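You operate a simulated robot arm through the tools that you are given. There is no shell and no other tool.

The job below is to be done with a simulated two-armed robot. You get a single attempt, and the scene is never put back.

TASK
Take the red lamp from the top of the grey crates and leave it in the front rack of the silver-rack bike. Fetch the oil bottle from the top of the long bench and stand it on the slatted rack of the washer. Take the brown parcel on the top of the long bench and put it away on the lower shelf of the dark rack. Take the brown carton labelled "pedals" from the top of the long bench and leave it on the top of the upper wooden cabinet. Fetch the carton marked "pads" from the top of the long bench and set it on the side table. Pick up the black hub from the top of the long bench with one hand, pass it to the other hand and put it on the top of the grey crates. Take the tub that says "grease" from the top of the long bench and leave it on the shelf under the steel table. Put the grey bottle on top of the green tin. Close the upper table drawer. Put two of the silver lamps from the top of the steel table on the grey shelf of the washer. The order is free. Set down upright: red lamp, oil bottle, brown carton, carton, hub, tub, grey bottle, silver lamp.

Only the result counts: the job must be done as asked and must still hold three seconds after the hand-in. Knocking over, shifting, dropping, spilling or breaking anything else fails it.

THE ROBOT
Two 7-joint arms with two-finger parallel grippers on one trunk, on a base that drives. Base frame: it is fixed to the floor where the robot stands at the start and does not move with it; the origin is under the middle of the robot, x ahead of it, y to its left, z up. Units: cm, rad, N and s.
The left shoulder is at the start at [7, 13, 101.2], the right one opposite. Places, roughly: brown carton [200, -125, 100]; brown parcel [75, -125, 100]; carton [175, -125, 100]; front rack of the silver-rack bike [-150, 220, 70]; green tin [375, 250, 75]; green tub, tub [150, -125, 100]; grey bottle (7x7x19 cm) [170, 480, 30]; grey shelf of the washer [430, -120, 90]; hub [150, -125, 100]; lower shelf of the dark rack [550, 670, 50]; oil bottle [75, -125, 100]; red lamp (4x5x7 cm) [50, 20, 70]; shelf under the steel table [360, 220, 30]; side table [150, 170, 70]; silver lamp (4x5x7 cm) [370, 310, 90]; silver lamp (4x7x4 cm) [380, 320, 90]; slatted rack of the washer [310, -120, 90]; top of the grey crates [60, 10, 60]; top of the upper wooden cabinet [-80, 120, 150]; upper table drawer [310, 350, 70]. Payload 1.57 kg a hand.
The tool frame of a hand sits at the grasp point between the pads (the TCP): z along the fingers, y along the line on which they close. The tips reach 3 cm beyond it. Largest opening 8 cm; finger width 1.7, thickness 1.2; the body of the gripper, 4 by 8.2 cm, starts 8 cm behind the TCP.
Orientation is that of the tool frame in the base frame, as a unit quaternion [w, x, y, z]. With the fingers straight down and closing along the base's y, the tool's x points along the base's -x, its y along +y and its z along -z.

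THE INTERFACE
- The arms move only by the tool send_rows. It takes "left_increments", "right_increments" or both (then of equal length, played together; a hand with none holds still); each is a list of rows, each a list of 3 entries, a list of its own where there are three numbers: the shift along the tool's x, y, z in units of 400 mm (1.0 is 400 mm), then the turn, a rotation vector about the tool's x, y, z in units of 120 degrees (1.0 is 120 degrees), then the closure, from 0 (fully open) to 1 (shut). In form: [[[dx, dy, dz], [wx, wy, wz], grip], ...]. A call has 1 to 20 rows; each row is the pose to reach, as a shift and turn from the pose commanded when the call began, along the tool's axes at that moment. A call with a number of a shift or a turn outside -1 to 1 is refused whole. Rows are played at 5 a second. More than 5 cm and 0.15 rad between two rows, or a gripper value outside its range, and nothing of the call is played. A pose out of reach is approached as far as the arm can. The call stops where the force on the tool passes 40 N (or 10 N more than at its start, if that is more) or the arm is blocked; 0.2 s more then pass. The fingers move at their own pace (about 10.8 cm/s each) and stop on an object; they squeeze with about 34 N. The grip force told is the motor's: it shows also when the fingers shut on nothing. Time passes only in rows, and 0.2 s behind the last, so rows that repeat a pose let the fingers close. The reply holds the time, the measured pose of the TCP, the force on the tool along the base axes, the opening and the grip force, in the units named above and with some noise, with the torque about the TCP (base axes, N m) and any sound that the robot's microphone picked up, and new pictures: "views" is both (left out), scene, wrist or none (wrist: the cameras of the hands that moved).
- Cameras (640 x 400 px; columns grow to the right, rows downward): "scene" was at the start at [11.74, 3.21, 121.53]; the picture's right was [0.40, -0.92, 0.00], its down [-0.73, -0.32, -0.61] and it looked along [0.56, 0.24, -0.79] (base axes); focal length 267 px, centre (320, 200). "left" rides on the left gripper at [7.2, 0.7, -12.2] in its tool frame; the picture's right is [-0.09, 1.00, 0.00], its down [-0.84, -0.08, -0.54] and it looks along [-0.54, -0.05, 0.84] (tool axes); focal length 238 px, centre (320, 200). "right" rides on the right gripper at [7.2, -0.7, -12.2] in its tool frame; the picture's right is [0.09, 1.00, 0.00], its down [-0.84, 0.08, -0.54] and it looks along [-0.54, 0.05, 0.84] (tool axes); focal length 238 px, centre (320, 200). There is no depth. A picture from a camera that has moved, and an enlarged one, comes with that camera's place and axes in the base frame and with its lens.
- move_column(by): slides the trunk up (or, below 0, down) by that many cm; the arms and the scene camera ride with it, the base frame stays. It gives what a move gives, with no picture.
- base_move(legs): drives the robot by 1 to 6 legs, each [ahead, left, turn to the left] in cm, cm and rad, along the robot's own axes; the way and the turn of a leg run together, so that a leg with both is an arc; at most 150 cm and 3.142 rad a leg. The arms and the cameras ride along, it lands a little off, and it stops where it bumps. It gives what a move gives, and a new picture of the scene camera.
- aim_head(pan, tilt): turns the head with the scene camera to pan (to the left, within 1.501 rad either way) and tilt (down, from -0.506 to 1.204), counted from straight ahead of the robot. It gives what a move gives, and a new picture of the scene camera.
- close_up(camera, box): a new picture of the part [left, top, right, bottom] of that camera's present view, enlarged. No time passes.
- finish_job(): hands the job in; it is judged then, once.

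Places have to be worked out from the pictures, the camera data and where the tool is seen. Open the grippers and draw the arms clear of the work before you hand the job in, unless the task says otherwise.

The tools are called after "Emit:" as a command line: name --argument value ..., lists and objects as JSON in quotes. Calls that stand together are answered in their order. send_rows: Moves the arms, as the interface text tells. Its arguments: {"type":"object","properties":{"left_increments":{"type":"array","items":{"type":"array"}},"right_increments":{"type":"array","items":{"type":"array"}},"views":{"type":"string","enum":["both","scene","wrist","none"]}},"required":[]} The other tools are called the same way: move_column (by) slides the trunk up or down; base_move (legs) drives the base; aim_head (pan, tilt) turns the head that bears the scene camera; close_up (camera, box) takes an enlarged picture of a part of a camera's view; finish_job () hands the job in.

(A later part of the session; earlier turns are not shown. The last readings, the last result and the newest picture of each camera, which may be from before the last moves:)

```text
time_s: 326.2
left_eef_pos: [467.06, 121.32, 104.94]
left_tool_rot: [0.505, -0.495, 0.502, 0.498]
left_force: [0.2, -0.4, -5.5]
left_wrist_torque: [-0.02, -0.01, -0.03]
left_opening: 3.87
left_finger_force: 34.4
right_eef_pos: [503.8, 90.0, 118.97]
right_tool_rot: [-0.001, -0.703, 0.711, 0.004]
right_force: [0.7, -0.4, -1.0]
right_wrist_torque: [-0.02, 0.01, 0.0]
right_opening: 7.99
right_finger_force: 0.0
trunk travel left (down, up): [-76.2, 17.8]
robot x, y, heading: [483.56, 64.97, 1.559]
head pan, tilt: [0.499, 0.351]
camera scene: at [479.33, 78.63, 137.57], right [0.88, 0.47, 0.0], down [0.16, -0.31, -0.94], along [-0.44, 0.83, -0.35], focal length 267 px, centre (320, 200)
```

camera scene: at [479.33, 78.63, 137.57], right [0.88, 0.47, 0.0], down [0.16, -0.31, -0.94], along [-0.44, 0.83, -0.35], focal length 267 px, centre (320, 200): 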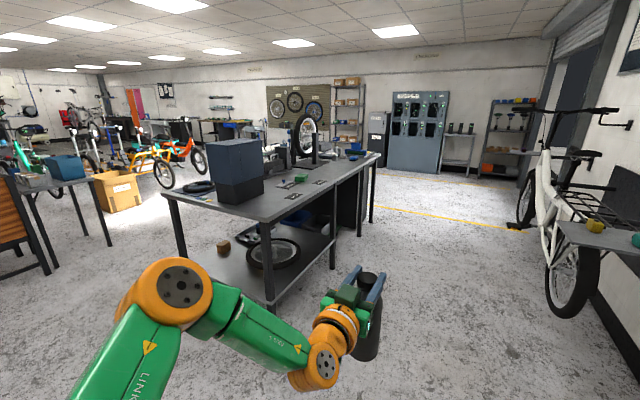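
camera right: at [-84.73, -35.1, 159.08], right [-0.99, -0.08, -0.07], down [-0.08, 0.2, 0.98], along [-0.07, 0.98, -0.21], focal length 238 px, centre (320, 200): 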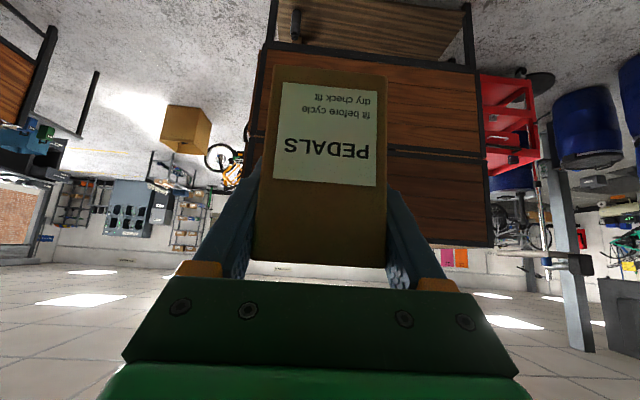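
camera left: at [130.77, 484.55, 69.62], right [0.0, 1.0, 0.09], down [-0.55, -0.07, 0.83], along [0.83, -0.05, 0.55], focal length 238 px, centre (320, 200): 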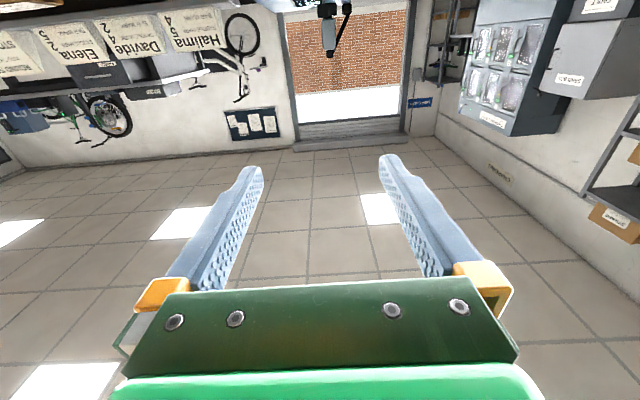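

The green tin is visible on the table's east half. I'll zoom in on it.

Emit:
close_up --camera "scene" --box '[200, 110, 400, 250]'

```text
2.86 times, centred on (300, 180) of scene
camera zoom: at [479.33, 78.63, 137.57], right [0.88, 0.47, 0.0], down [0.16, -0.31, -0.94], along [-0.44, 0.83, -0.35], focal length 763 px, centre (377, 257)
```

zoom: 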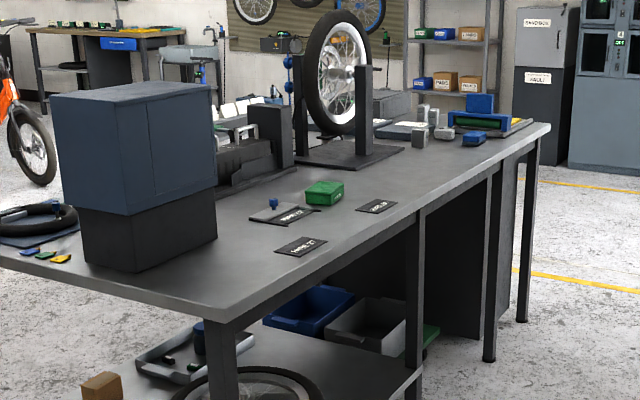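

The green tin measures about (375, 247) with its top near z≈86; the table's east edge is x≈398. I'll shift west a bit, go north to y≈264, raise the trunk 5 cm and turn to face the table.

Emit:
move_column --by 5

Emit:
base_move --legs '[[0, 22, 0.012], [100, 0, 0], [99, 0, 0]]'

Emit:
aim_head --pan 0.9 --tilt 0.6

```text
time_s: 327.2
left_eef_pos: [467.06, 121.45, 110.12]
left_tool_rot: [0.506, -0.494, 0.502, 0.498]
left_force: [-0.4, -0.1, -6.2]
left_wrist_torque: [-0.01, -0.02, -0.03]
left_opening: 3.88
left_finger_force: 33.6
right_eef_pos: [503.83, 90.02, 124.17]
right_tool_rot: [0.0, -0.703, 0.712, 0.005]
right_force: [-0.5, 0.3, 0.4]
right_wrist_torque: [-0.03, -0.02, 0.02]
right_opening: 7.97
right_finger_force: 0.2
trunk travel left (down, up): [-81.2, 12.8]
robot x, y, heading: [483.61, 65.24, 1.563]
head pan, tilt: [0.499, 0.351]
```

```text
time_s: 338.4
left_eef_pos: [445.92, 320.96, 110.18]
left_tool_rot: [0.507, -0.493, 0.503, 0.497]
left_force: [-0.9, 0.4, -6.3]
left_wrist_torque: [-0.04, 0.07, -0.01]
left_opening: 3.9
left_finger_force: 34.1
right_eef_pos: [482.51, 289.3, 124.09]
right_tool_rot: [0.0, -0.702, 0.712, 0.005]
right_force: [-0.1, -0.5, 0.5]
right_wrist_torque: [0.02, 0.02, 0.0]
right_opening: 8.0
right_finger_force: 0.0
trunk travel left (down, up): [-81.2, 12.8]
robot x, y, heading: [462.23, 264.48, 1.557]
head pan, tilt: [0.499, 0.351]
camera scene: at [458.04, 278.19, 142.59], right [0.89, 0.47, 0.0], down [0.16, -0.31, -0.94], along [-0.44, 0.83, -0.34], focal length 267 px, centre (320, 200)
```

scene: 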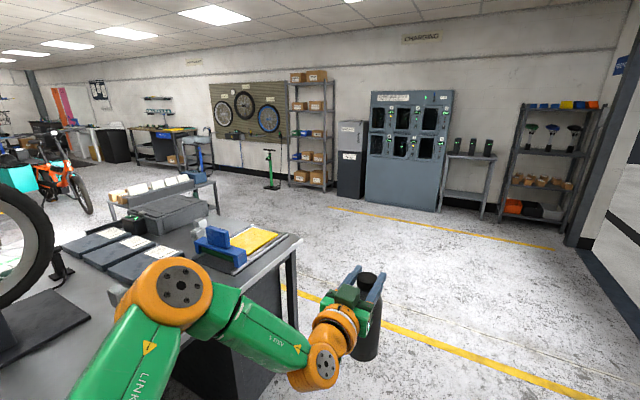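

```text
time_s: 339.3
left_eef_pos: [445.92, 321.08, 110.08]
left_tool_rot: [0.505, -0.495, 0.503, 0.497]
left_force: [-0.8, 0.4, -5.8]
left_wrist_torque: [-0.01, 0.01, 0.01]
left_opening: 3.89
left_finger_force: 34.0
right_eef_pos: [482.47, 289.63, 123.99]
right_tool_rot: [-0.001, -0.701, 0.713, 0.005]
right_force: [0.0, 0.1, -0.4]
right_wrist_torque: [0.02, -0.01, 0.03]
right_opening: 8.04
right_finger_force: 0.1
trunk travel left (down, up): [-81.2, 12.8]
robot x, y, heading: [462.29, 264.95, 1.554]
head pan, tilt: [0.901, 0.6]
camera scene: at [455.54, 275.67, 140.3], right [0.63, 0.77, 0.0], down [0.44, -0.36, -0.82], along [-0.64, 0.52, -0.57], focal length 267 px, centre (320, 200)
```

scene: 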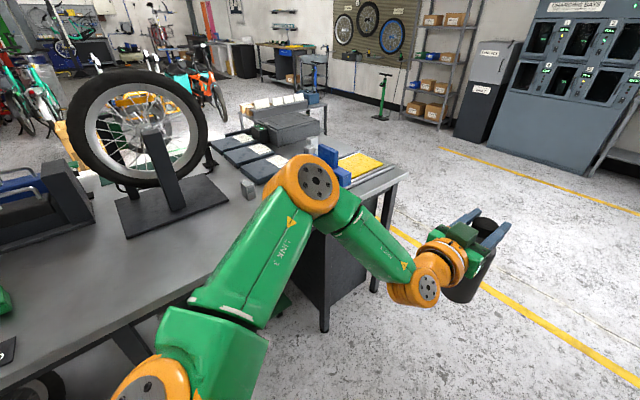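

The sweep is clear. I'll turn left to face the table and look at the tin.

Emit:
base_move --legs '[[0, 0, 1.586]]'

Emit:
aim_head --pan 0.1 --tilt 0.7

Emit:
close_up --camera "scene" --box '[150, 60, 450, 260]'

```text
time_s: 343.5
left_eef_pos: [406.08, 248.14, 110.08]
left_tool_rot: [0.007, -0.705, 0.008, 0.71]
left_force: [-1.1, 1.0, -5.6]
left_wrist_torque: [-0.02, 0.0, 0.01]
left_opening: 3.9
left_finger_force: 33.9
right_eef_pos: [437.7, 284.69, 124.22]
right_tool_rot: [0.004, 1.0, -0.008, -0.004]
right_force: [0.6, -0.3, 0.0]
right_wrist_torque: [0.01, -0.04, 0.01]
right_opening: 8.02
right_finger_force: 0.1
trunk travel left (down, up): [-81.2, 12.8]
robot x, y, heading: [462.59, 264.97, 3.125]
head pan, tilt: [0.901, 0.6]
camera scene: at [451.53, 258.03, 140.3], right [-0.77, 0.63, 0.0], down [0.36, 0.44, -0.82], along [-0.52, -0.64, -0.57], focal length 267 px, centre (320, 200)
```

scene: 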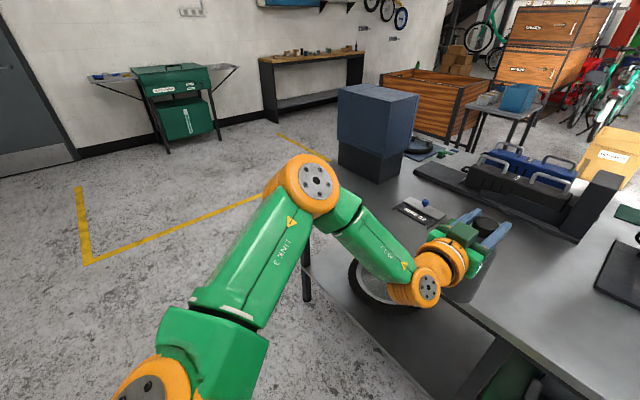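

```text
time_s: 344.6
left_eef_pos: [405.99, 248.1, 110.04]
left_tool_rot: [0.006, -0.705, 0.006, 0.709]
left_force: [0.2, 0.0, -6.7]
left_wrist_torque: [0.03, -0.03, 0.0]
left_opening: 3.91
left_finger_force: 33.8
right_eef_pos: [437.54, 284.7, 124.08]
right_tool_rot: [0.004, 1.0, -0.009, -0.004]
right_force: [-0.1, -0.4, 0.0]
right_wrist_torque: [0.0, 0.01, -0.03]
right_opening: 7.99
right_finger_force: 0.1
trunk travel left (down, up): [-81.2, 12.8]
robot x, y, heading: [462.56, 264.49, 3.128]
head pan, tilt: [0.099, 0.7]
camera scene: at [448.67, 264.12, 139.44], right [-0.08, 1.0, 0.0], down [0.64, 0.05, -0.76], along [-0.76, -0.06, -0.65], focal length 267 px, centre (320, 200)
```

scene: 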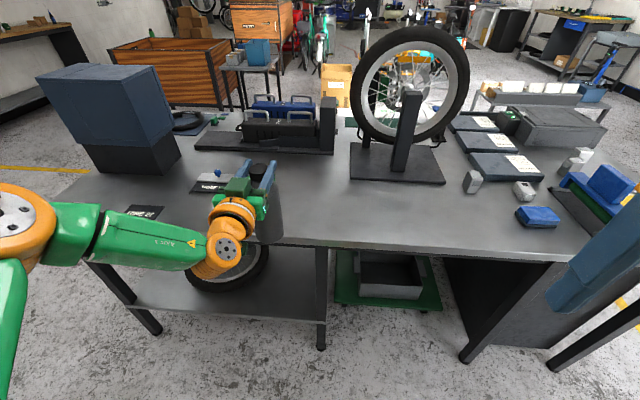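

```text
2.00 times, centred on (300, 160) of scene
camera zoom: at [448.67, 264.12, 139.44], right [-0.08, 1.0, 0.0], down [0.64, 0.05, -0.76], along [-0.76, -0.06, -0.65], focal length 534 px, centre (360, 280)
```

zoom: 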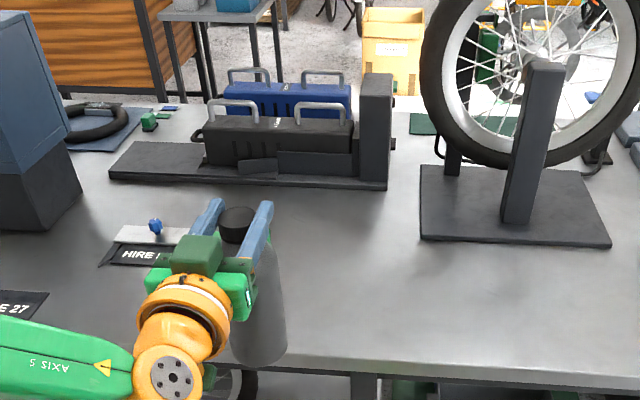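

Cross-checking plates from both views shows the table top is actually z≈85, so the tin is nearer (382, 233), now hidden behind my hand. I'll strafe left 28 cm to uncover it.

Emit:
base_move --legs '[[0, 28, 0.012]]'

Emit:
close_up --camera "scene" --box '[200, 80, 400, 240]'

```text
time_s: 346.6
left_eef_pos: [405.97, 219.58, 110.01]
left_tool_rot: [0.002, -0.705, 0.004, 0.71]
left_force: [-0.9, 0.4, -6.8]
left_wrist_torque: [0.02, -0.06, 0.05]
left_opening: 3.88
left_finger_force: 34.2
right_eef_pos: [437.0, 256.6, 123.99]
right_tool_rot: [0.005, 1.0, -0.003, -0.004]
right_force: [0.1, 0.9, 0.1]
right_wrist_torque: [-0.02, 0.03, 0.01]
right_opening: 8.01
right_finger_force: 0.1
trunk travel left (down, up): [-81.2, 12.8]
robot x, y, heading: [462.42, 236.39, 3.134]
head pan, tilt: [0.099, 0.7]
camera scene: at [448.39, 236.13, 139.44], right [-0.09, 1.0, 0.0], down [0.64, 0.06, -0.76], along [-0.76, -0.07, -0.65], focal length 267 px, centre (320, 200)
```

scene: 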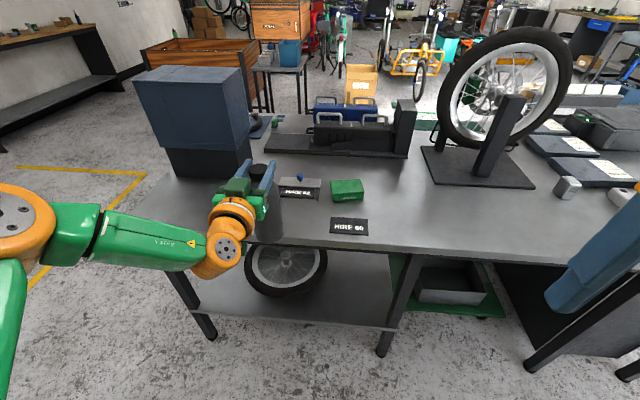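

```text
2.50 times, centred on (300, 160) of scene
camera zoom: at [448.39, 236.13, 139.44], right [-0.09, 1.0, 0.0], down [0.64, 0.06, -0.76], along [-0.76, -0.07, -0.65], focal length 668 px, centre (370, 300)
```

zoom: 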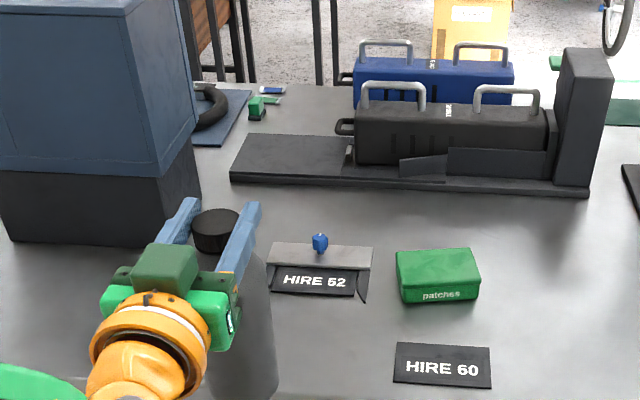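

The green tin ("patches") spans x 375.5–384, y 233–244, top z≈87.4, centre (379.6, 238.5). I'll strafe 18.9 cm right and advance 26 cm to bring the bottle over it.

Emit:
base_move --legs '[[0, -18.7, 0.008], [22, 0, 0]]'

Emit:
close_up --camera "scene" --box '[150, 100, 390, 280]'

```text
time_s: 349.4
left_eef_pos: [384.29, 236.81, 110.26]
left_tool_rot: [-0.001, -0.704, -0.001, 0.71]
left_force: [0.3, 0.2, -6.5]
left_wrist_torque: [0.04, -0.07, 0.02]
left_opening: 3.9
left_finger_force: 34.4
right_eef_pos: [415.17, 274.27, 124.06]
right_tool_rot: [0.004, 1.0, 0.002, -0.004]
right_force: [-0.2, 0.1, 0.1]
right_wrist_torque: [-0.01, 0.0, -0.02]
right_opening: 8.02
right_finger_force: 0.0
trunk travel left (down, up): [-81.2, 12.8]
robot x, y, heading: [439.94, 254.78, -3.14]
head pan, tilt: [0.099, 0.7]
camera scene: at [426.65, 253.8, 139.48], right [-0.11, 0.99, 0.0], down [0.64, 0.07, -0.77], along [-0.76, -0.08, -0.64], focal length 267 px, centre (320, 200)
```

scene: 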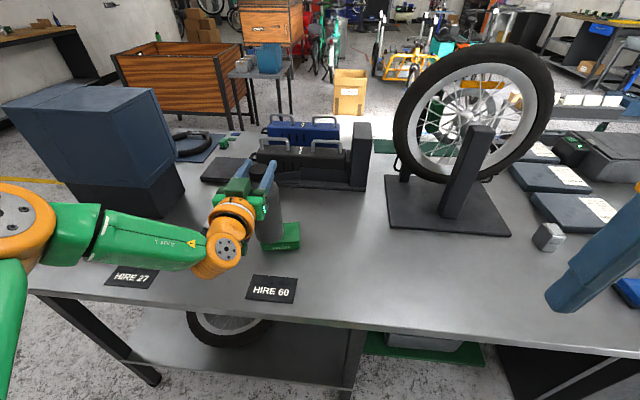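

```text
2.22 times, centred on (270, 190) of scene
camera zoom: at [426.65, 253.8, 139.48], right [-0.11, 0.99, 0.0], down [0.64, 0.07, -0.77], along [-0.76, -0.08, -0.64], focal length 594 px, centre (431, 222)
```

zoom: 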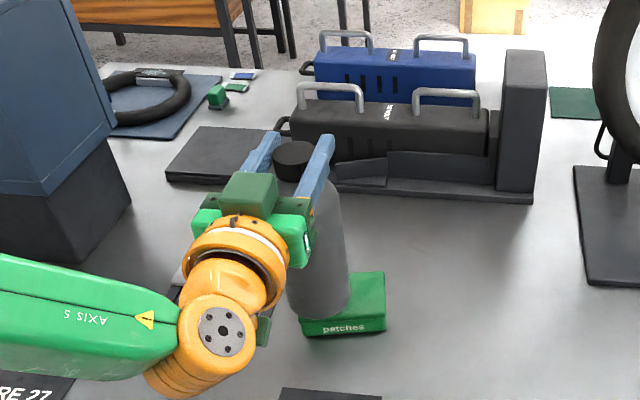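

Re-measured corners agree; the bottle still needs 4.7 cm forward and 1.7 cm to the right. I'll move and check.

Emit:
base_move --legs '[[4.7, -1.7, 0]]'

Emit:
close_up --camera "scene" --box '[190, 150, 330, 270]'

```text
time_s: 350.3
left_eef_pos: [379.87, 238.28, 110.43]
left_tool_rot: [-0.001, -0.703, -0.003, 0.712]
left_force: [0.9, -0.4, -4.6]
left_wrist_torque: [-0.02, -0.08, -0.04]
left_opening: 3.89
left_finger_force: 33.7
right_eef_pos: [410.65, 275.37, 124.3]
right_tool_rot: [0.004, 1.0, 0.003, -0.006]
right_force: [0.1, 0.2, -0.3]
right_wrist_torque: [0.03, 0.07, -0.01]
right_opening: 7.98
right_finger_force: 0.1
trunk travel left (down, up): [-81.2, 12.8]
robot x, y, heading: [435.22, 256.1, -3.134]
head pan, tilt: [0.099, 0.7]
camera scene: at [422.32, 255.15, 139.52], right [-0.11, 0.99, 0.0], down [0.64, 0.07, -0.77], along [-0.76, -0.08, -0.64], focal length 267 px, centre (320, 200)
```

scene: 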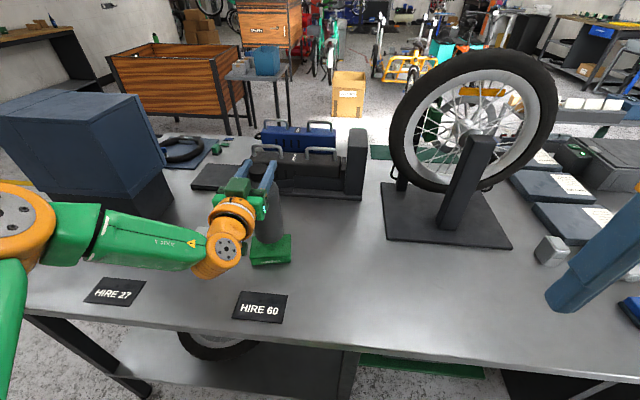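

```text
3.33 times, centred on (260, 210) of scene
camera zoom: at [422.32, 255.15, 139.52], right [-0.11, 0.99, 0.0], down [0.64, 0.07, -0.77], along [-0.76, -0.08, -0.64], focal length 890 px, centre (520, 167)
```

zoom: 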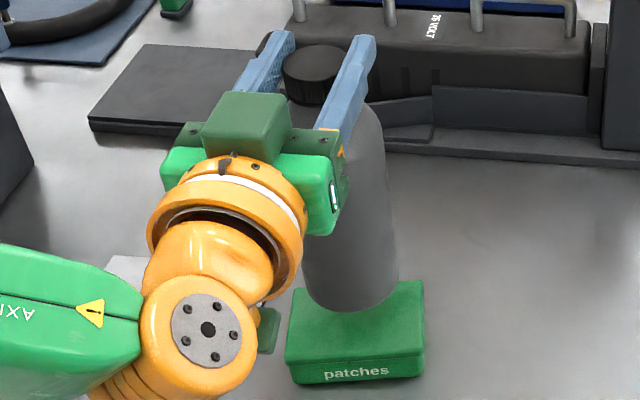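

The bottle is centred above the tin. I'll lower with the trunk in stages until it touches.

Emit:
move_column --by -4

Emit:
close_up --camera "scene" --box '[190, 150, 330, 270]'

```text
time_s: 351.2
left_eef_pos: [379.51, 238.59, 106.42]
left_tool_rot: [-0.002, -0.702, -0.001, 0.712]
left_force: [-2.9, -2.0, 10.3]
left_wrist_torque: [-0.13, 0.3, 0.08]
left_opening: 3.87
left_finger_force: 34.5
right_eef_pos: [410.31, 275.85, 120.13]
right_tool_rot: [0.003, 1.0, 0.002, -0.005]
right_force: [0.7, -0.6, -0.6]
right_wrist_torque: [-0.01, 0.0, 0.0]
right_opening: 8.01
right_finger_force: 0.1
trunk travel left (down, up): [-77.2, 16.8]
robot x, y, heading: [435.5, 256.15, -3.135]
head pan, tilt: [0.099, 0.7]
```

```text
3.33 times, centred on (260, 210) of scene
camera zoom: at [421.9, 255.57, 135.5], right [-0.11, 0.99, 0.0], down [0.64, 0.07, -0.77], along [-0.76, -0.08, -0.64], focal length 890 px, centre (520, 167)
```

zoom: 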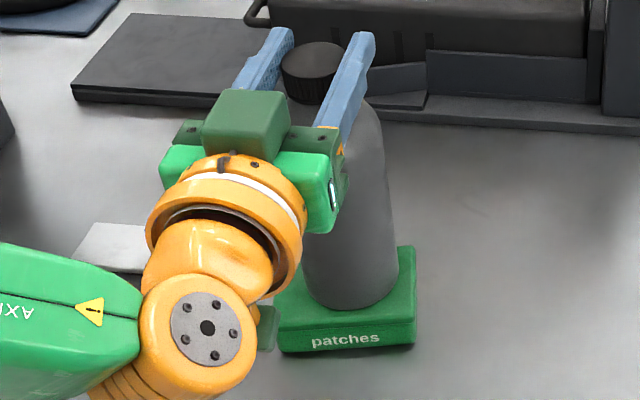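

Contact: the bottle presses on the tin (upward force ~16 N), sitting centrally. I'll open the hand and check that it stands.

Emit:
send_rows --left_increments '[[[0, 0, 0], [0, 0, 0], 0.4], [[0, 0, 0], [0, 0, 0], 0.2], [[0, 0, 0], [0, 0, 0], 0], [[0, 0, 0], [0, 0, 0], 0]]' --views "none"

Emit:
close_up --camera "scene" --box '[190, 130, 350, 270]'

```text
time_s: 352.2
left_eef_pos: [379.45, 238.58, 106.36]
left_tool_rot: [-0.002, -0.705, -0.001, 0.709]
left_force: [0.2, 1.2, 0.1]
left_wrist_torque: [-0.01, 0.02, 0.0]
left_opening: 8.01
left_finger_force: 0.1
right_eef_pos: [410.12, 275.79, 120.19]
right_tool_rot: [0.004, 1.0, 0.002, -0.004]
right_force: [-1.3, 0.6, 0.1]
right_wrist_torque: [-0.02, 0.01, 0.01]
right_opening: 8.0
right_finger_force: 0.0
trunk travel left (down, up): [-77.2, 16.8]
robot x, y, heading: [435.61, 256.51, -3.141]
head pan, tilt: [0.099, 0.7]
```

```text
2.86 times, centred on (270, 200) of scene
camera zoom: at [421.69, 255.52, 135.46], right [-0.11, 0.99, 0.0], down [0.64, 0.07, -0.76], along [-0.76, -0.08, -0.64], focal length 763 px, centre (463, 200)
```

zoom: 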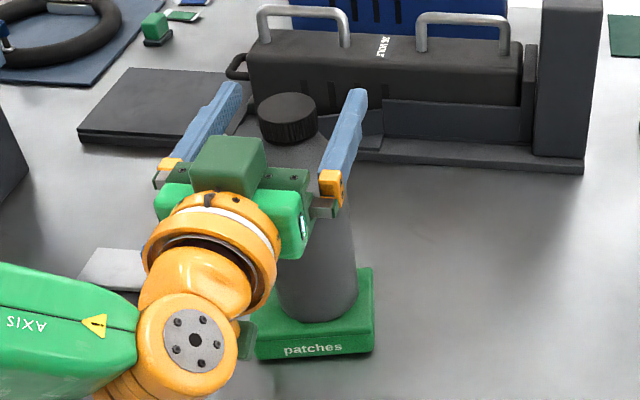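

The bottle stands freely on the tin with clear gaps to both fingers. I'll back straight out.

Emit:
base_move --legs '[[-12, 0, 0]]'

Emit:
base_move --legs '[[-18, 0, 0]]'

Emit:
close_up --camera "scene" --box '[150, 80, 600, 300]'

```text
time_s: 353.4
left_eef_pos: [390.87, 238.52, 105.94]
left_tool_rot: [-0.001, -0.706, -0.001, 0.708]
left_force: [0.1, 0.7, -0.2]
left_wrist_torque: [0.02, 0.01, 0.02]
left_opening: 7.99
left_finger_force: 0.0
right_eef_pos: [421.54, 275.9, 120.05]
right_tool_rot: [0.004, 1.0, 0.003, -0.002]
right_force: [-0.1, -0.4, -0.3]
right_wrist_torque: [0.0, -0.02, 0.0]
right_opening: 8.01
right_finger_force: 0.1
trunk travel left (down, up): [-77.2, 16.8]
robot x, y, heading: [447.11, 256.37, -3.131]
head pan, tilt: [0.099, 0.7]
camera scene: at [433.09, 255.58, 135.42], right [-0.11, 0.99, 0.0], down [0.64, 0.07, -0.76], along [-0.76, -0.08, -0.65], focal length 267 px, centre (320, 200)
```

scene: 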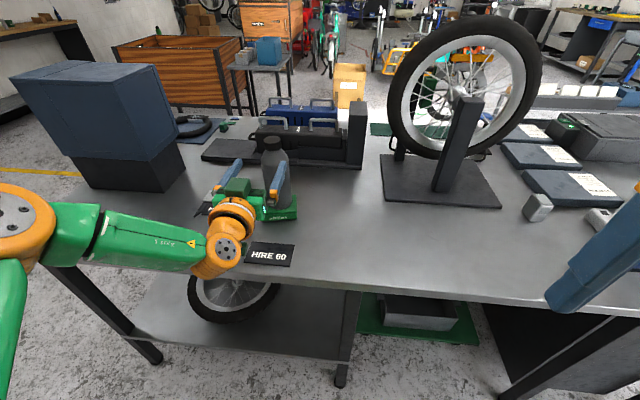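

```text
time_s: 354.9
left_eef_pos: [408.97, 238.57, 106.02]
left_tool_rot: [-0.002, -0.706, -0.002, 0.709]
left_force: [-0.4, -0.1, 0.0]
left_wrist_torque: [-0.03, 0.03, 0.01]
left_opening: 8.0
left_finger_force: 0.1
right_eef_pos: [439.59, 276.07, 120.07]
right_tool_rot: [0.003, 1.0, 0.004, -0.003]
right_force: [-0.4, 0.2, -0.4]
right_wrist_torque: [0.01, -0.02, -0.02]
right_opening: 8.01
right_finger_force: 0.1
trunk travel left (down, up): [-77.2, 16.8]
robot x, y, heading: [465.37, 256.3, -3.129]
head pan, tilt: [0.099, 0.7]
camera scene: at [451.22, 255.7, 135.42], right [-0.11, 0.99, 0.0], down [0.64, 0.07, -0.76], along [-0.76, -0.08, -0.65], focal length 267 px, centre (320, 200)
```

scene: 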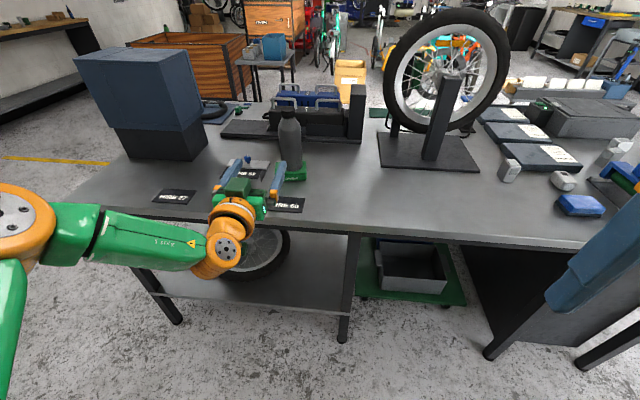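

```text
1.42 times, centred on (375, 190) of scene
camera zoom: at [451.22, 255.7, 135.42], right [-0.11, 0.99, 0.0], down [0.64, 0.07, -0.76], along [-0.76, -0.08, -0.65], focal length 380 px, centre (242, 214)
```

zoom: 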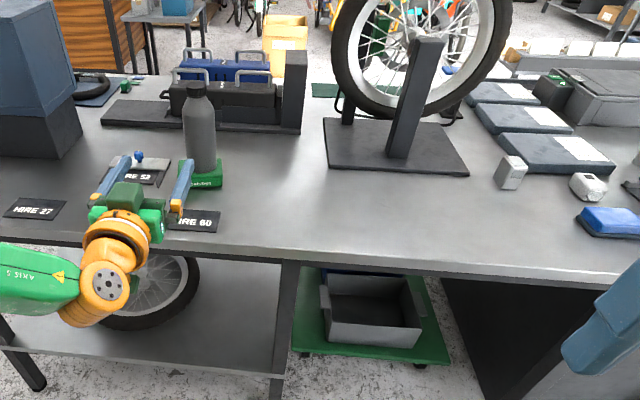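

The bottle stands on the tin. Now I'll swing the left hand back to pointing down, then move north to look at the silver lamps.

Emit:
send_rows --left_increments '[[[0, 0, 0], [0, 0.0625, 0], 0], [[0, 0, 0], [0, 0.125, 0], 0], [[0, 0, 0], [0, 0.1875, 0], 0], [[-0.02, 0.005, -0.055], [0, 0.25, 0], 0], [[-0.041, 0.01, -0.11], [0, 0.3125, 0], 0], [[-0.062, 0.015, -0.165], [0, 0.375, 0], 0], [[-0.0825, 0.02, -0.22], [0, 0.4375, 0], 0], [[-0.12, 0.025, -0.3175], [0, 0.5, 0], 0], [[-0.1575, 0.03, -0.415], [0, 0.5625, 0], 0], [[-0.195, 0.035, -0.5125], [0, 0.625, 0], 0], [[-0.2325, 0.04, -0.61], [0, 0.6875, 0], 0], [[-0.27, 0.045, -0.7075], [0, 0.75, 0], 0]]' --views "none"

Emit:
base_move --legs '[[0, -60, -0.012]]'

Emit:
aim_head --pan 0.0 --tilt 0.75

```text
time_s: 357.5
left_eef_pos: [437.76, 236.97, 116.74]
left_tool_rot: [0.0, 1.0, 0.003, -0.002]
left_force: [0.4, 0.5, 0.5]
left_wrist_torque: [-0.02, 0.03, 0.02]
left_opening: 8.0
left_finger_force: 0.1
right_eef_pos: [439.95, 276.02, 120.07]
right_tool_rot: [0.004, 1.0, 0.003, -0.006]
right_force: [0.0, -0.7, 0.1]
right_wrist_torque: [-0.04, 0.0, 0.0]
right_opening: 8.02
right_finger_force: 0.0
trunk travel left (down, up): [-77.2, 16.8]
robot x, y, heading: [464.74, 256.28, -3.135]
head pan, tilt: [0.099, 0.7]
```

```text
time_s: 360.9
left_eef_pos: [437.25, 297.33, 116.65]
left_tool_rot: [0.0, 1.0, -0.006, -0.004]
left_force: [0.0, -0.4, 0.6]
left_wrist_torque: [-0.01, 0.01, -0.01]
left_opening: 8.0
left_finger_force: 0.1
right_eef_pos: [440.22, 336.39, 120.22]
right_tool_rot: [0.004, 1.0, -0.005, -0.004]
right_force: [0.7, 0.2, -0.6]
right_wrist_torque: [0.01, 0.03, 0.0]
right_opening: 8.0
right_finger_force: 0.0
trunk travel left (down, up): [-77.2, 16.8]
robot x, y, heading: [465.27, 316.76, 3.131]
head pan, tilt: [0.099, 0.7]
camera scene: at [451.56, 315.85, 135.46], right [-0.09, 1.0, 0.0], down [0.64, 0.06, -0.76], along [-0.76, -0.07, -0.64], focal length 267 px, centre (320, 200)
```

scene: 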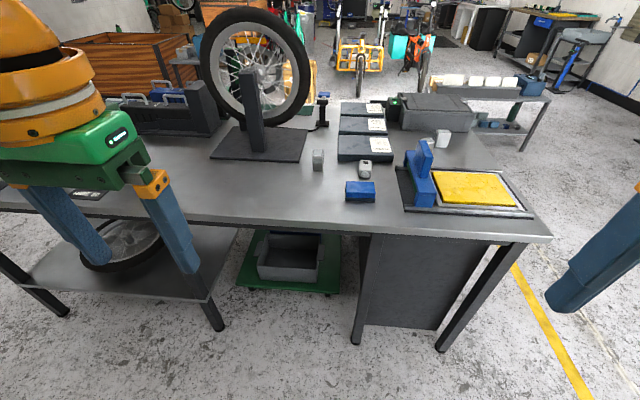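

```text
time_s: 361.6
left_eef_pos: [437.26, 297.53, 116.75]
left_tool_rot: [0.0, 1.0, -0.005, -0.003]
left_force: [1.2, 0.0, 0.5]
left_wrist_torque: [0.01, 0.02, 0.02]
left_opening: 8.01
left_finger_force: 0.0
right_eef_pos: [440.31, 336.51, 120.2]
right_tool_rot: [0.004, 1.0, -0.004, -0.005]
right_force: [0.7, 0.1, 0.0]
right_wrist_torque: [0.01, -0.01, 0.0]
right_opening: 8.0
right_finger_force: 0.0
trunk travel left (down, up): [-77.2, 16.8]
robot x, y, heading: [464.79, 316.47, 3.133]
head pan, tilt: [0.0, 0.75]
camera scene: at [451.74, 316.82, 135.04], right [0.01, 1.0, 0.0], down [0.68, -0.01, -0.73], along [-0.73, 0.01, -0.68], focal length 267 px, centre (320, 200)
```

scene: 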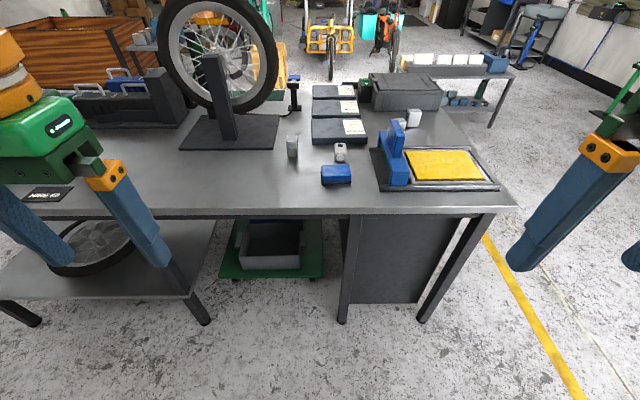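

Emit:
close_up --camera "scene" --box '[260, 90, 460, 210]'

```text
3.20 times, centred on (360, 150) of scene
camera zoom: at [451.74, 316.82, 135.04], right [0.01, 1.0, 0.0], down [0.68, -0.01, -0.73], along [-0.73, 0.01, -0.68], focal length 855 px, centre (192, 360)
```

zoom: 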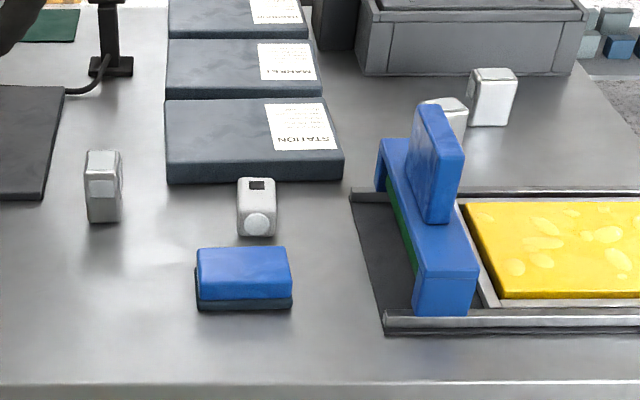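

Four silver lamps are on the table; the one at about (374.7, 308.4) and the one at (354, 354) stand upright. I'll take the first with the right hand from here: shift to (422, 294) facing the table.

Emit:
base_move --legs '[[0, 22, 0.008], [36, 0, 0]]'

Emit:
aim_head --pan -0.25 --tilt 0.9

Emit:
close_up --camera "right" --box '[0, 0, 640, 400]'

```text
time_s: 365.2
left_eef_pos: [401.87, 275.61, 116.72]
left_tool_rot: [0.0, 1.0, -0.003, -0.005]
left_force: [1.3, 1.2, -0.1]
left_wrist_torque: [-0.01, 0.05, 0.0]
left_opening: 7.99
left_finger_force: 0.1
right_eef_pos: [404.61, 314.64, 120.18]
right_tool_rot: [0.004, 1.0, -0.003, -0.006]
right_force: [0.6, -0.8, 0.3]
right_wrist_torque: [0.01, -0.01, -0.02]
right_opening: 8.01
right_finger_force: 0.1
trunk travel left (down, up): [-77.2, 16.8]
robot x, y, heading: [429.5, 294.53, 3.142]
head pan, tilt: [0.0, 0.75]
camera scene: at [416.15, 294.96, 135.06], right [0.0, 1.0, 0.0], down [0.68, 0.0, -0.73], along [-0.73, 0.0, -0.68], focal length 267 px, centre (320, 200)
```

scene: 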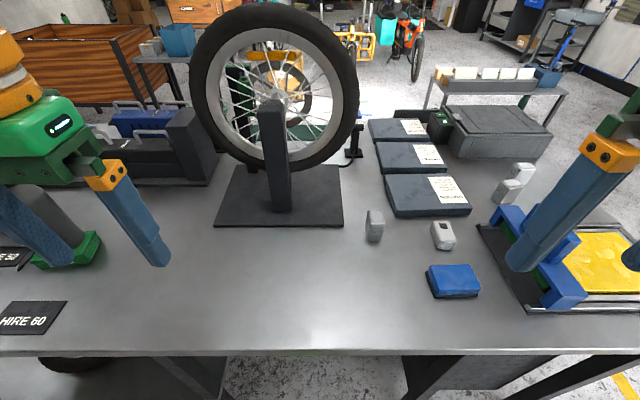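

```text
time_s: 365.9
left_eef_pos: [401.58, 275.65, 116.86]
left_tool_rot: [0.0, 1.0, -0.004, -0.003]
left_force: [0.7, 0.0, -0.4]
left_wrist_torque: [-0.01, 0.0, 0.01]
left_opening: 7.99
left_finger_force: 0.0
right_eef_pos: [404.33, 314.58, 120.13]
right_tool_rot: [0.004, 1.0, -0.002, -0.004]
right_force: [0.1, 0.5, -0.1]
right_wrist_torque: [0.01, 0.01, 0.01]
right_opening: 8.0
right_finger_force: 0.1
trunk travel left (down, up): [-77.2, 16.8]
robot x, y, heading: [429.42, 294.83, 3.138]
head pan, tilt: [-0.25, 0.901]
camera scene: at [416.87, 296.81, 133.84], right [0.25, 0.97, 0.0], down [0.76, -0.2, -0.62], along [-0.6, 0.16, -0.78], focal length 267 px, centre (320, 200)
```

scene: 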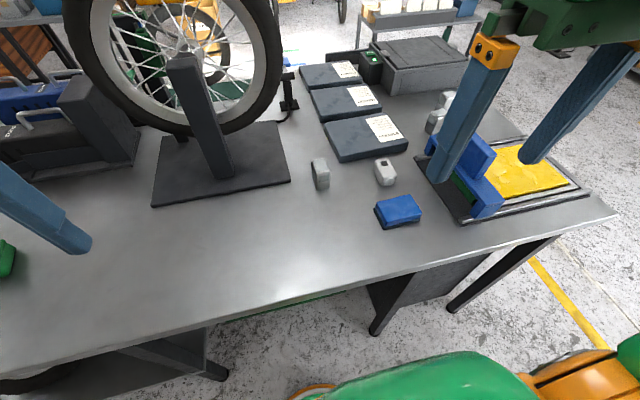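

```text
1.00 times, centred on (320, 200) of right (not enlarged: the box is as wide or as high as the picture)
camera zoom: at [411.67, 315.37, 132.33], right [0.09, -1.0, 0.01], down [-0.83, -0.07, 0.55], along [-0.55, -0.05, -0.84], focal length 238 px, centre (320, 200)
```

zoom: 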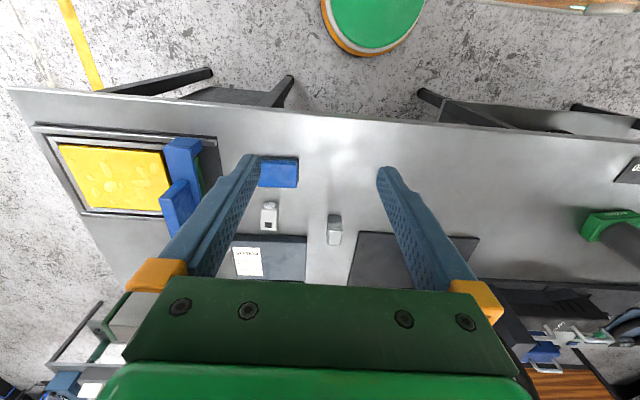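

Both cameras place the upright lamp's near face at x≈376, y≈308.3. I'll close in 7 cm and bring the right hand, tilted 30°, to just above it.

Emit:
base_move --legs '[[7, 0, 0]]'

Emit:
send_rows --right_increments '[[[-0.067, 0.0225, 0.0857], [0, -0.0357, 0], 0], [[-0.134, 0.045, 0.171], [0, -0.0714, 0], 0], [[-0.201, 0.0675, 0.257], [0, -0.107, 0], 0], [[-0.2686, 0.09, 0.343], [0, -0.143, 0], 0], [[-0.336, 0.1125, 0.4286], [0, -0.1786, 0], 0], [[-0.403, 0.135, 0.514], [0, -0.214, 0], 0], [[-0.47, 0.1575, 0.6], [0, -0.25, 0], 0]]' --views "both"

```text
time_s: 366.9
left_eef_pos: [395.3, 275.66, 116.92]
left_tool_rot: [0.0, 1.0, -0.004, -0.005]
left_force: [0.5, -0.5, -0.1]
left_wrist_torque: [0.03, 0.04, 0.01]
left_opening: 8.01
left_finger_force: 0.1
right_eef_pos: [398.12, 314.71, 120.4]
right_tool_rot: [0.004, 1.0, -0.001, -0.008]
right_force: [0.8, 0.2, 0.3]
right_wrist_torque: [-0.01, 0.06, -0.03]
right_opening: 8.01
right_finger_force: 0.0
trunk travel left (down, up): [-77.2, 16.8]
robot x, y, heading: [422.55, 295.04, 3.143]
head pan, tilt: [-0.25, 0.901]
camera scene: at [410.77, 296.84, 133.92], right [0.25, 0.97, 0.0], down [0.76, -0.2, -0.63], along [-0.61, 0.16, -0.78], focal length 267 px, centre (320, 200)
```

scene: 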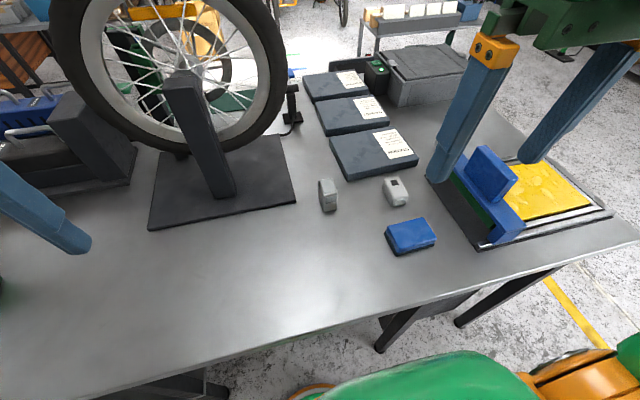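

```text
time_s: 368.5
left_eef_pos: [394.55, 275.6, 116.69]
left_tool_rot: [0.0, 1.0, -0.004, -0.003]
left_force: [0.2, 0.6, -0.6]
left_wrist_torque: [0.01, -0.01, -0.05]
left_opening: 8.0
left_finger_force: 0.1
right_eef_pos: [378.39, 308.37, 96.31]
right_tool_rot: [0.004, 0.964, -0.003, -0.264]
right_force: [0.1, 0.3, -0.5]
right_wrist_torque: [0.01, -0.04, -0.01]
right_opening: 8.01
right_finger_force: 0.0
trunk travel left (down, up): [-77.2, 16.8]
robot x, y, heading: [422.45, 294.89, 3.137]
head pan, tilt: [-0.25, 0.901]
camera scene: at [409.89, 296.83, 133.83], right [0.25, 0.97, 0.0], down [0.76, -0.2, -0.62], along [-0.6, 0.16, -0.78], focal length 267 px, centre (320, 200)
camera right: at [390.76, 309.04, 103.22], right [0.08, -1.0, -0.04], down [-0.45, -0.07, 0.89], along [-0.89, -0.05, -0.45], focal length 238 px, centre (320, 200)
```

scene: 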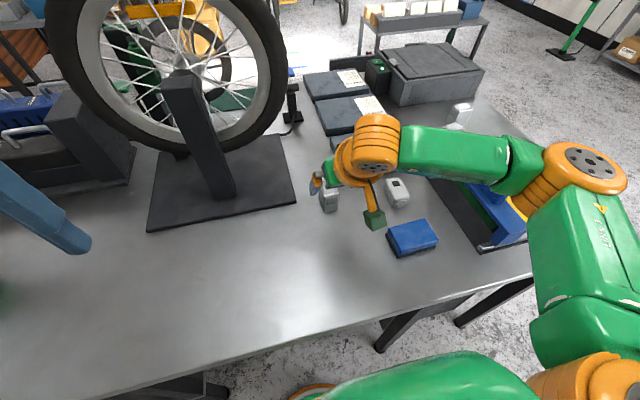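
right: 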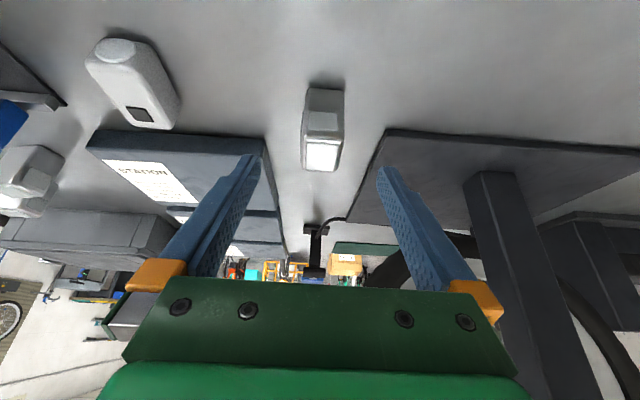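

The lamp is centred between the fingers. I'll advance 8.8 cm along the fingers and close.

Emit:
send_rows --right_increments '[[[0, 0, 0.08], [0, 0, 0], 0], [[0, 0, 0.16], [0, 0, 0], 0], [[0, 0, 0.22], [0, 0, 0], 0], [[0, 0, 0.22], [0, 0, 0], 1], [[0, 0, 0.22], [0, 0, 0], 1], [[0, 0, 0.22], [0, 0, 0], 1]]' --views "wrist"

```text
time_s: 369.9
left_eef_pos: [394.68, 275.45, 116.74]
left_tool_rot: [0.0, 1.0, -0.003, -0.004]
left_force: [-0.2, -0.6, 0.0]
left_wrist_torque: [0.02, -0.01, -0.01]
left_opening: 8.02
left_finger_force: 0.1
right_eef_pos: [374.02, 308.19, 88.78]
right_tool_rot: [0.004, 0.965, -0.003, -0.264]
right_force: [-0.1, 0.2, -0.2]
right_wrist_torque: [-0.01, -0.01, 0.0]
right_opening: 3.55
right_finger_force: 33.6
trunk travel left (down, up): [-77.2, 16.8]
robot x, y, heading: [422.74, 294.8, 3.136]
head pan, tilt: [-0.25, 0.901]
camera right: at [386.4, 308.95, 95.8], right [0.08, -1.0, -0.04], down [-0.45, -0.07, 0.89], along [-0.89, -0.05, -0.45], focal length 238 px, centre (320, 200)
```

right: 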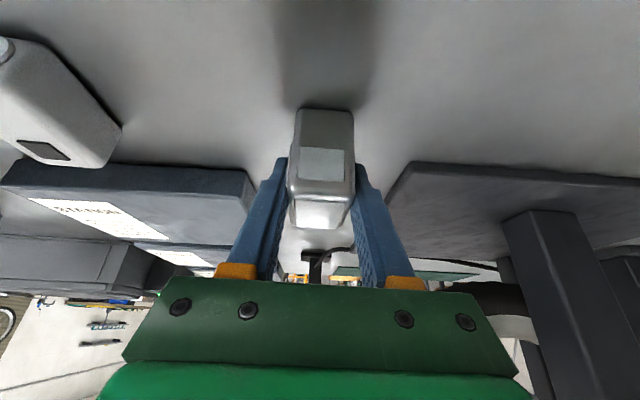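

Gripped (3.55 cm). I'll lift it straight up and then draw it back.

Emit:
send_rows --right_increments '[[[-0.051, 0, -0.086], [0, 0, 0], 1], [[-0.102, 0, -0.172], [0, 0, 0], 1], [[-0.0628, 0, -0.2535], [0, 0, 0], 1], [[-0.036, 0, -0.356], [0, 0, 0], 1], [[0.012, 0, -0.4716], [0, 0, 0], 1], [[0.047, -0.05, -0.58], [0, 0, 0], 1]]' --views "wrist"

Emit:
base_move --legs '[[-45, 0, 0]]'

```text
time_s: 371.3
left_eef_pos: [394.84, 275.68, 116.76]
left_tool_rot: [0.0, 1.0, -0.004, -0.004]
left_force: [-0.7, -0.1, 0.8]
left_wrist_torque: [-0.03, 0.04, -0.03]
left_opening: 8.0
left_finger_force: 0.1
right_eef_pos: [387.64, 310.36, 107.9]
right_tool_rot: [0.004, 0.965, -0.003, -0.263]
right_force: [0.7, -0.5, -1.4]
right_wrist_torque: [-0.05, -0.03, -0.01]
right_opening: 3.55
right_finger_force: 33.8
trunk travel left (down, up): [-77.2, 16.8]
robot x, y, heading: [422.29, 295.11, 3.138]
head pan, tilt: [-0.25, 0.901]
camera right: at [399.92, 311.12, 114.84], right [0.08, -1.0, -0.04], down [-0.44, -0.07, 0.89], along [-0.89, -0.05, -0.45], focal length 238 px, centre (320, 200)
```

right: 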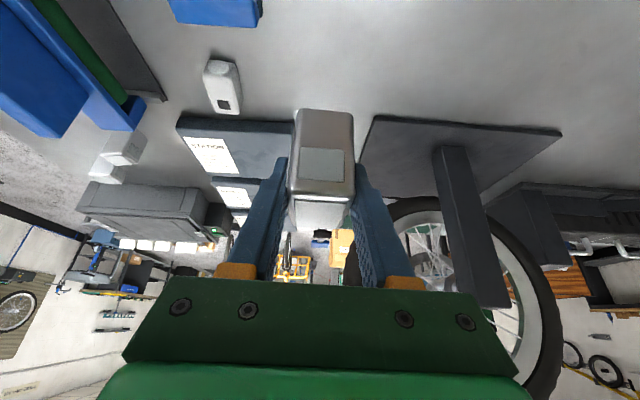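

```text
time_s: 374.0
left_eef_pos: [438.79, 275.43, 116.74]
left_tool_rot: [0.0, 1.0, -0.004, -0.002]
left_force: [-0.9, 0.2, 0.3]
left_wrist_torque: [-0.01, -0.02, 0.05]
left_opening: 8.02
left_finger_force: 0.0
right_eef_pos: [431.38, 310.12, 107.83]
right_tool_rot: [0.004, 0.965, -0.003, -0.262]
right_force: [-0.2, 0.2, -1.7]
right_wrist_torque: [0.0, 0.01, 0.02]
right_opening: 3.53
right_finger_force: 34.0
trunk travel left (down, up): [-77.2, 16.8]
robot x, y, heading: [466.98, 294.06, 3.137]
head pan, tilt: [-0.25, 0.901]
camera scene: at [454.16, 296.69, 133.83], right [0.25, 0.97, 0.0], down [0.76, -0.2, -0.62], along [-0.6, 0.16, -0.78], focal length 267 px, centre (320, 200)
```

scene: 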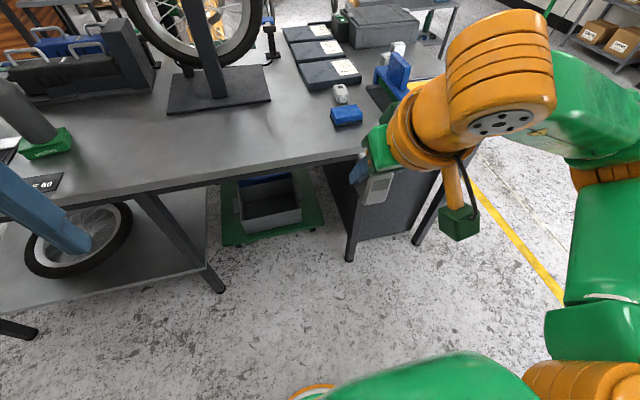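

Lamp one is held in the right hand. I'll go round to the north end of the table and face south for the second upright lamp.

Emit:
base_move --legs '[[0, -126, 0], [127, 0, 0], [0, 0, 1.571]]'

Emit:
aim_head --pan 0.15 --tilt 0.7

Emit:
close_up --camera "scene" --box '[200, 80, 480, 280]'

```text
time_s: 390.3
left_eef_pos: [358.8, 394.07, 116.68]
left_tool_rot: [0.002, 0.702, 0.712, -0.002]
left_force: [-0.9, 0.4, 0.3]
left_wrist_torque: [-0.01, 0.0, -0.01]
left_opening: 8.0
left_finger_force: 0.1
right_eef_pos: [324.3, 385.99, 107.92]
right_tool_rot: [0.191, 0.676, 0.688, -0.181]
right_force: [0.0, -0.1, -0.6]
right_wrist_torque: [0.0, 0.03, -0.04]
right_opening: 3.55
right_finger_force: 33.9
trunk travel left (down, up): [-77.2, 16.8]
robot x, y, heading: [338.88, 421.49, -1.554]
head pan, tilt: [-0.25, 0.901]
camera scene: at [337.26, 409.18, 133.84], right [-0.97, 0.23, 0.0], down [0.18, 0.76, -0.62], along [-0.14, -0.6, -0.78], focal length 267 px, centre (320, 200)
```

scene: 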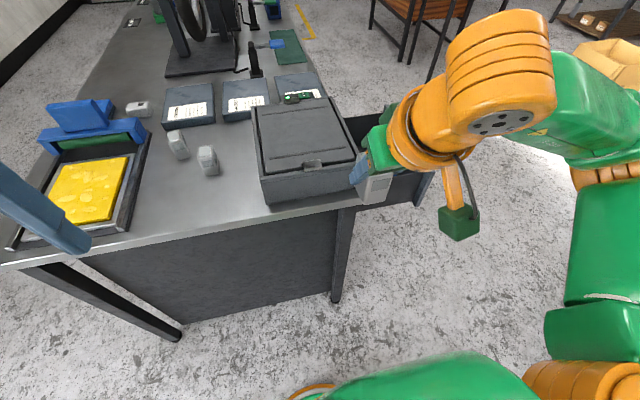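

```text
time_s: 391.2
left_eef_pos: [358.74, 394.07, 116.85]
left_tool_rot: [0.003, 0.701, 0.713, -0.003]
left_force: [-0.5, -0.6, 0.0]
left_wrist_torque: [0.03, -0.03, -0.01]
left_opening: 8.01
left_finger_force: 0.1
right_eef_pos: [324.27, 385.91, 107.85]
right_tool_rot: [0.19, 0.676, 0.688, -0.181]
right_force: [0.0, 0.0, -0.3]
right_wrist_torque: [-0.01, -0.03, 0.03]
right_opening: 3.55
right_finger_force: 33.6
trunk travel left (down, up): [-77.2, 16.8]
robot x, y, heading: [339.16, 421.5, -1.552]
head pan, tilt: [0.15, 0.7]
camera scene: at [340.42, 408.16, 135.46], right [-0.99, -0.17, 0.0], down [-0.11, 0.64, -0.76], along [0.13, -0.75, -0.64], focal length 267 px, centre (320, 200)
```

scene: 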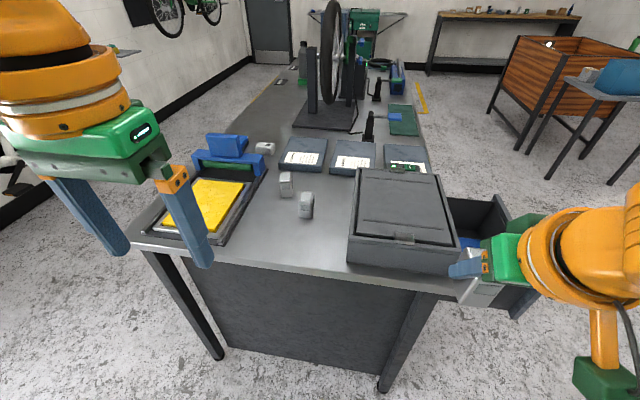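

```text
2.00 times, centred on (340, 180) of scene
camera zoom: at [340.42, 408.16, 135.46], right [-0.99, -0.17, 0.0], down [-0.11, 0.64, -0.76], along [0.13, -0.75, -0.64], focal length 534 px, centre (280, 240)
```

zoom: 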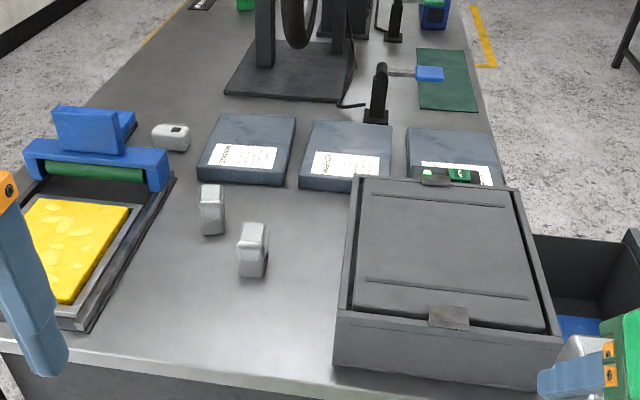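

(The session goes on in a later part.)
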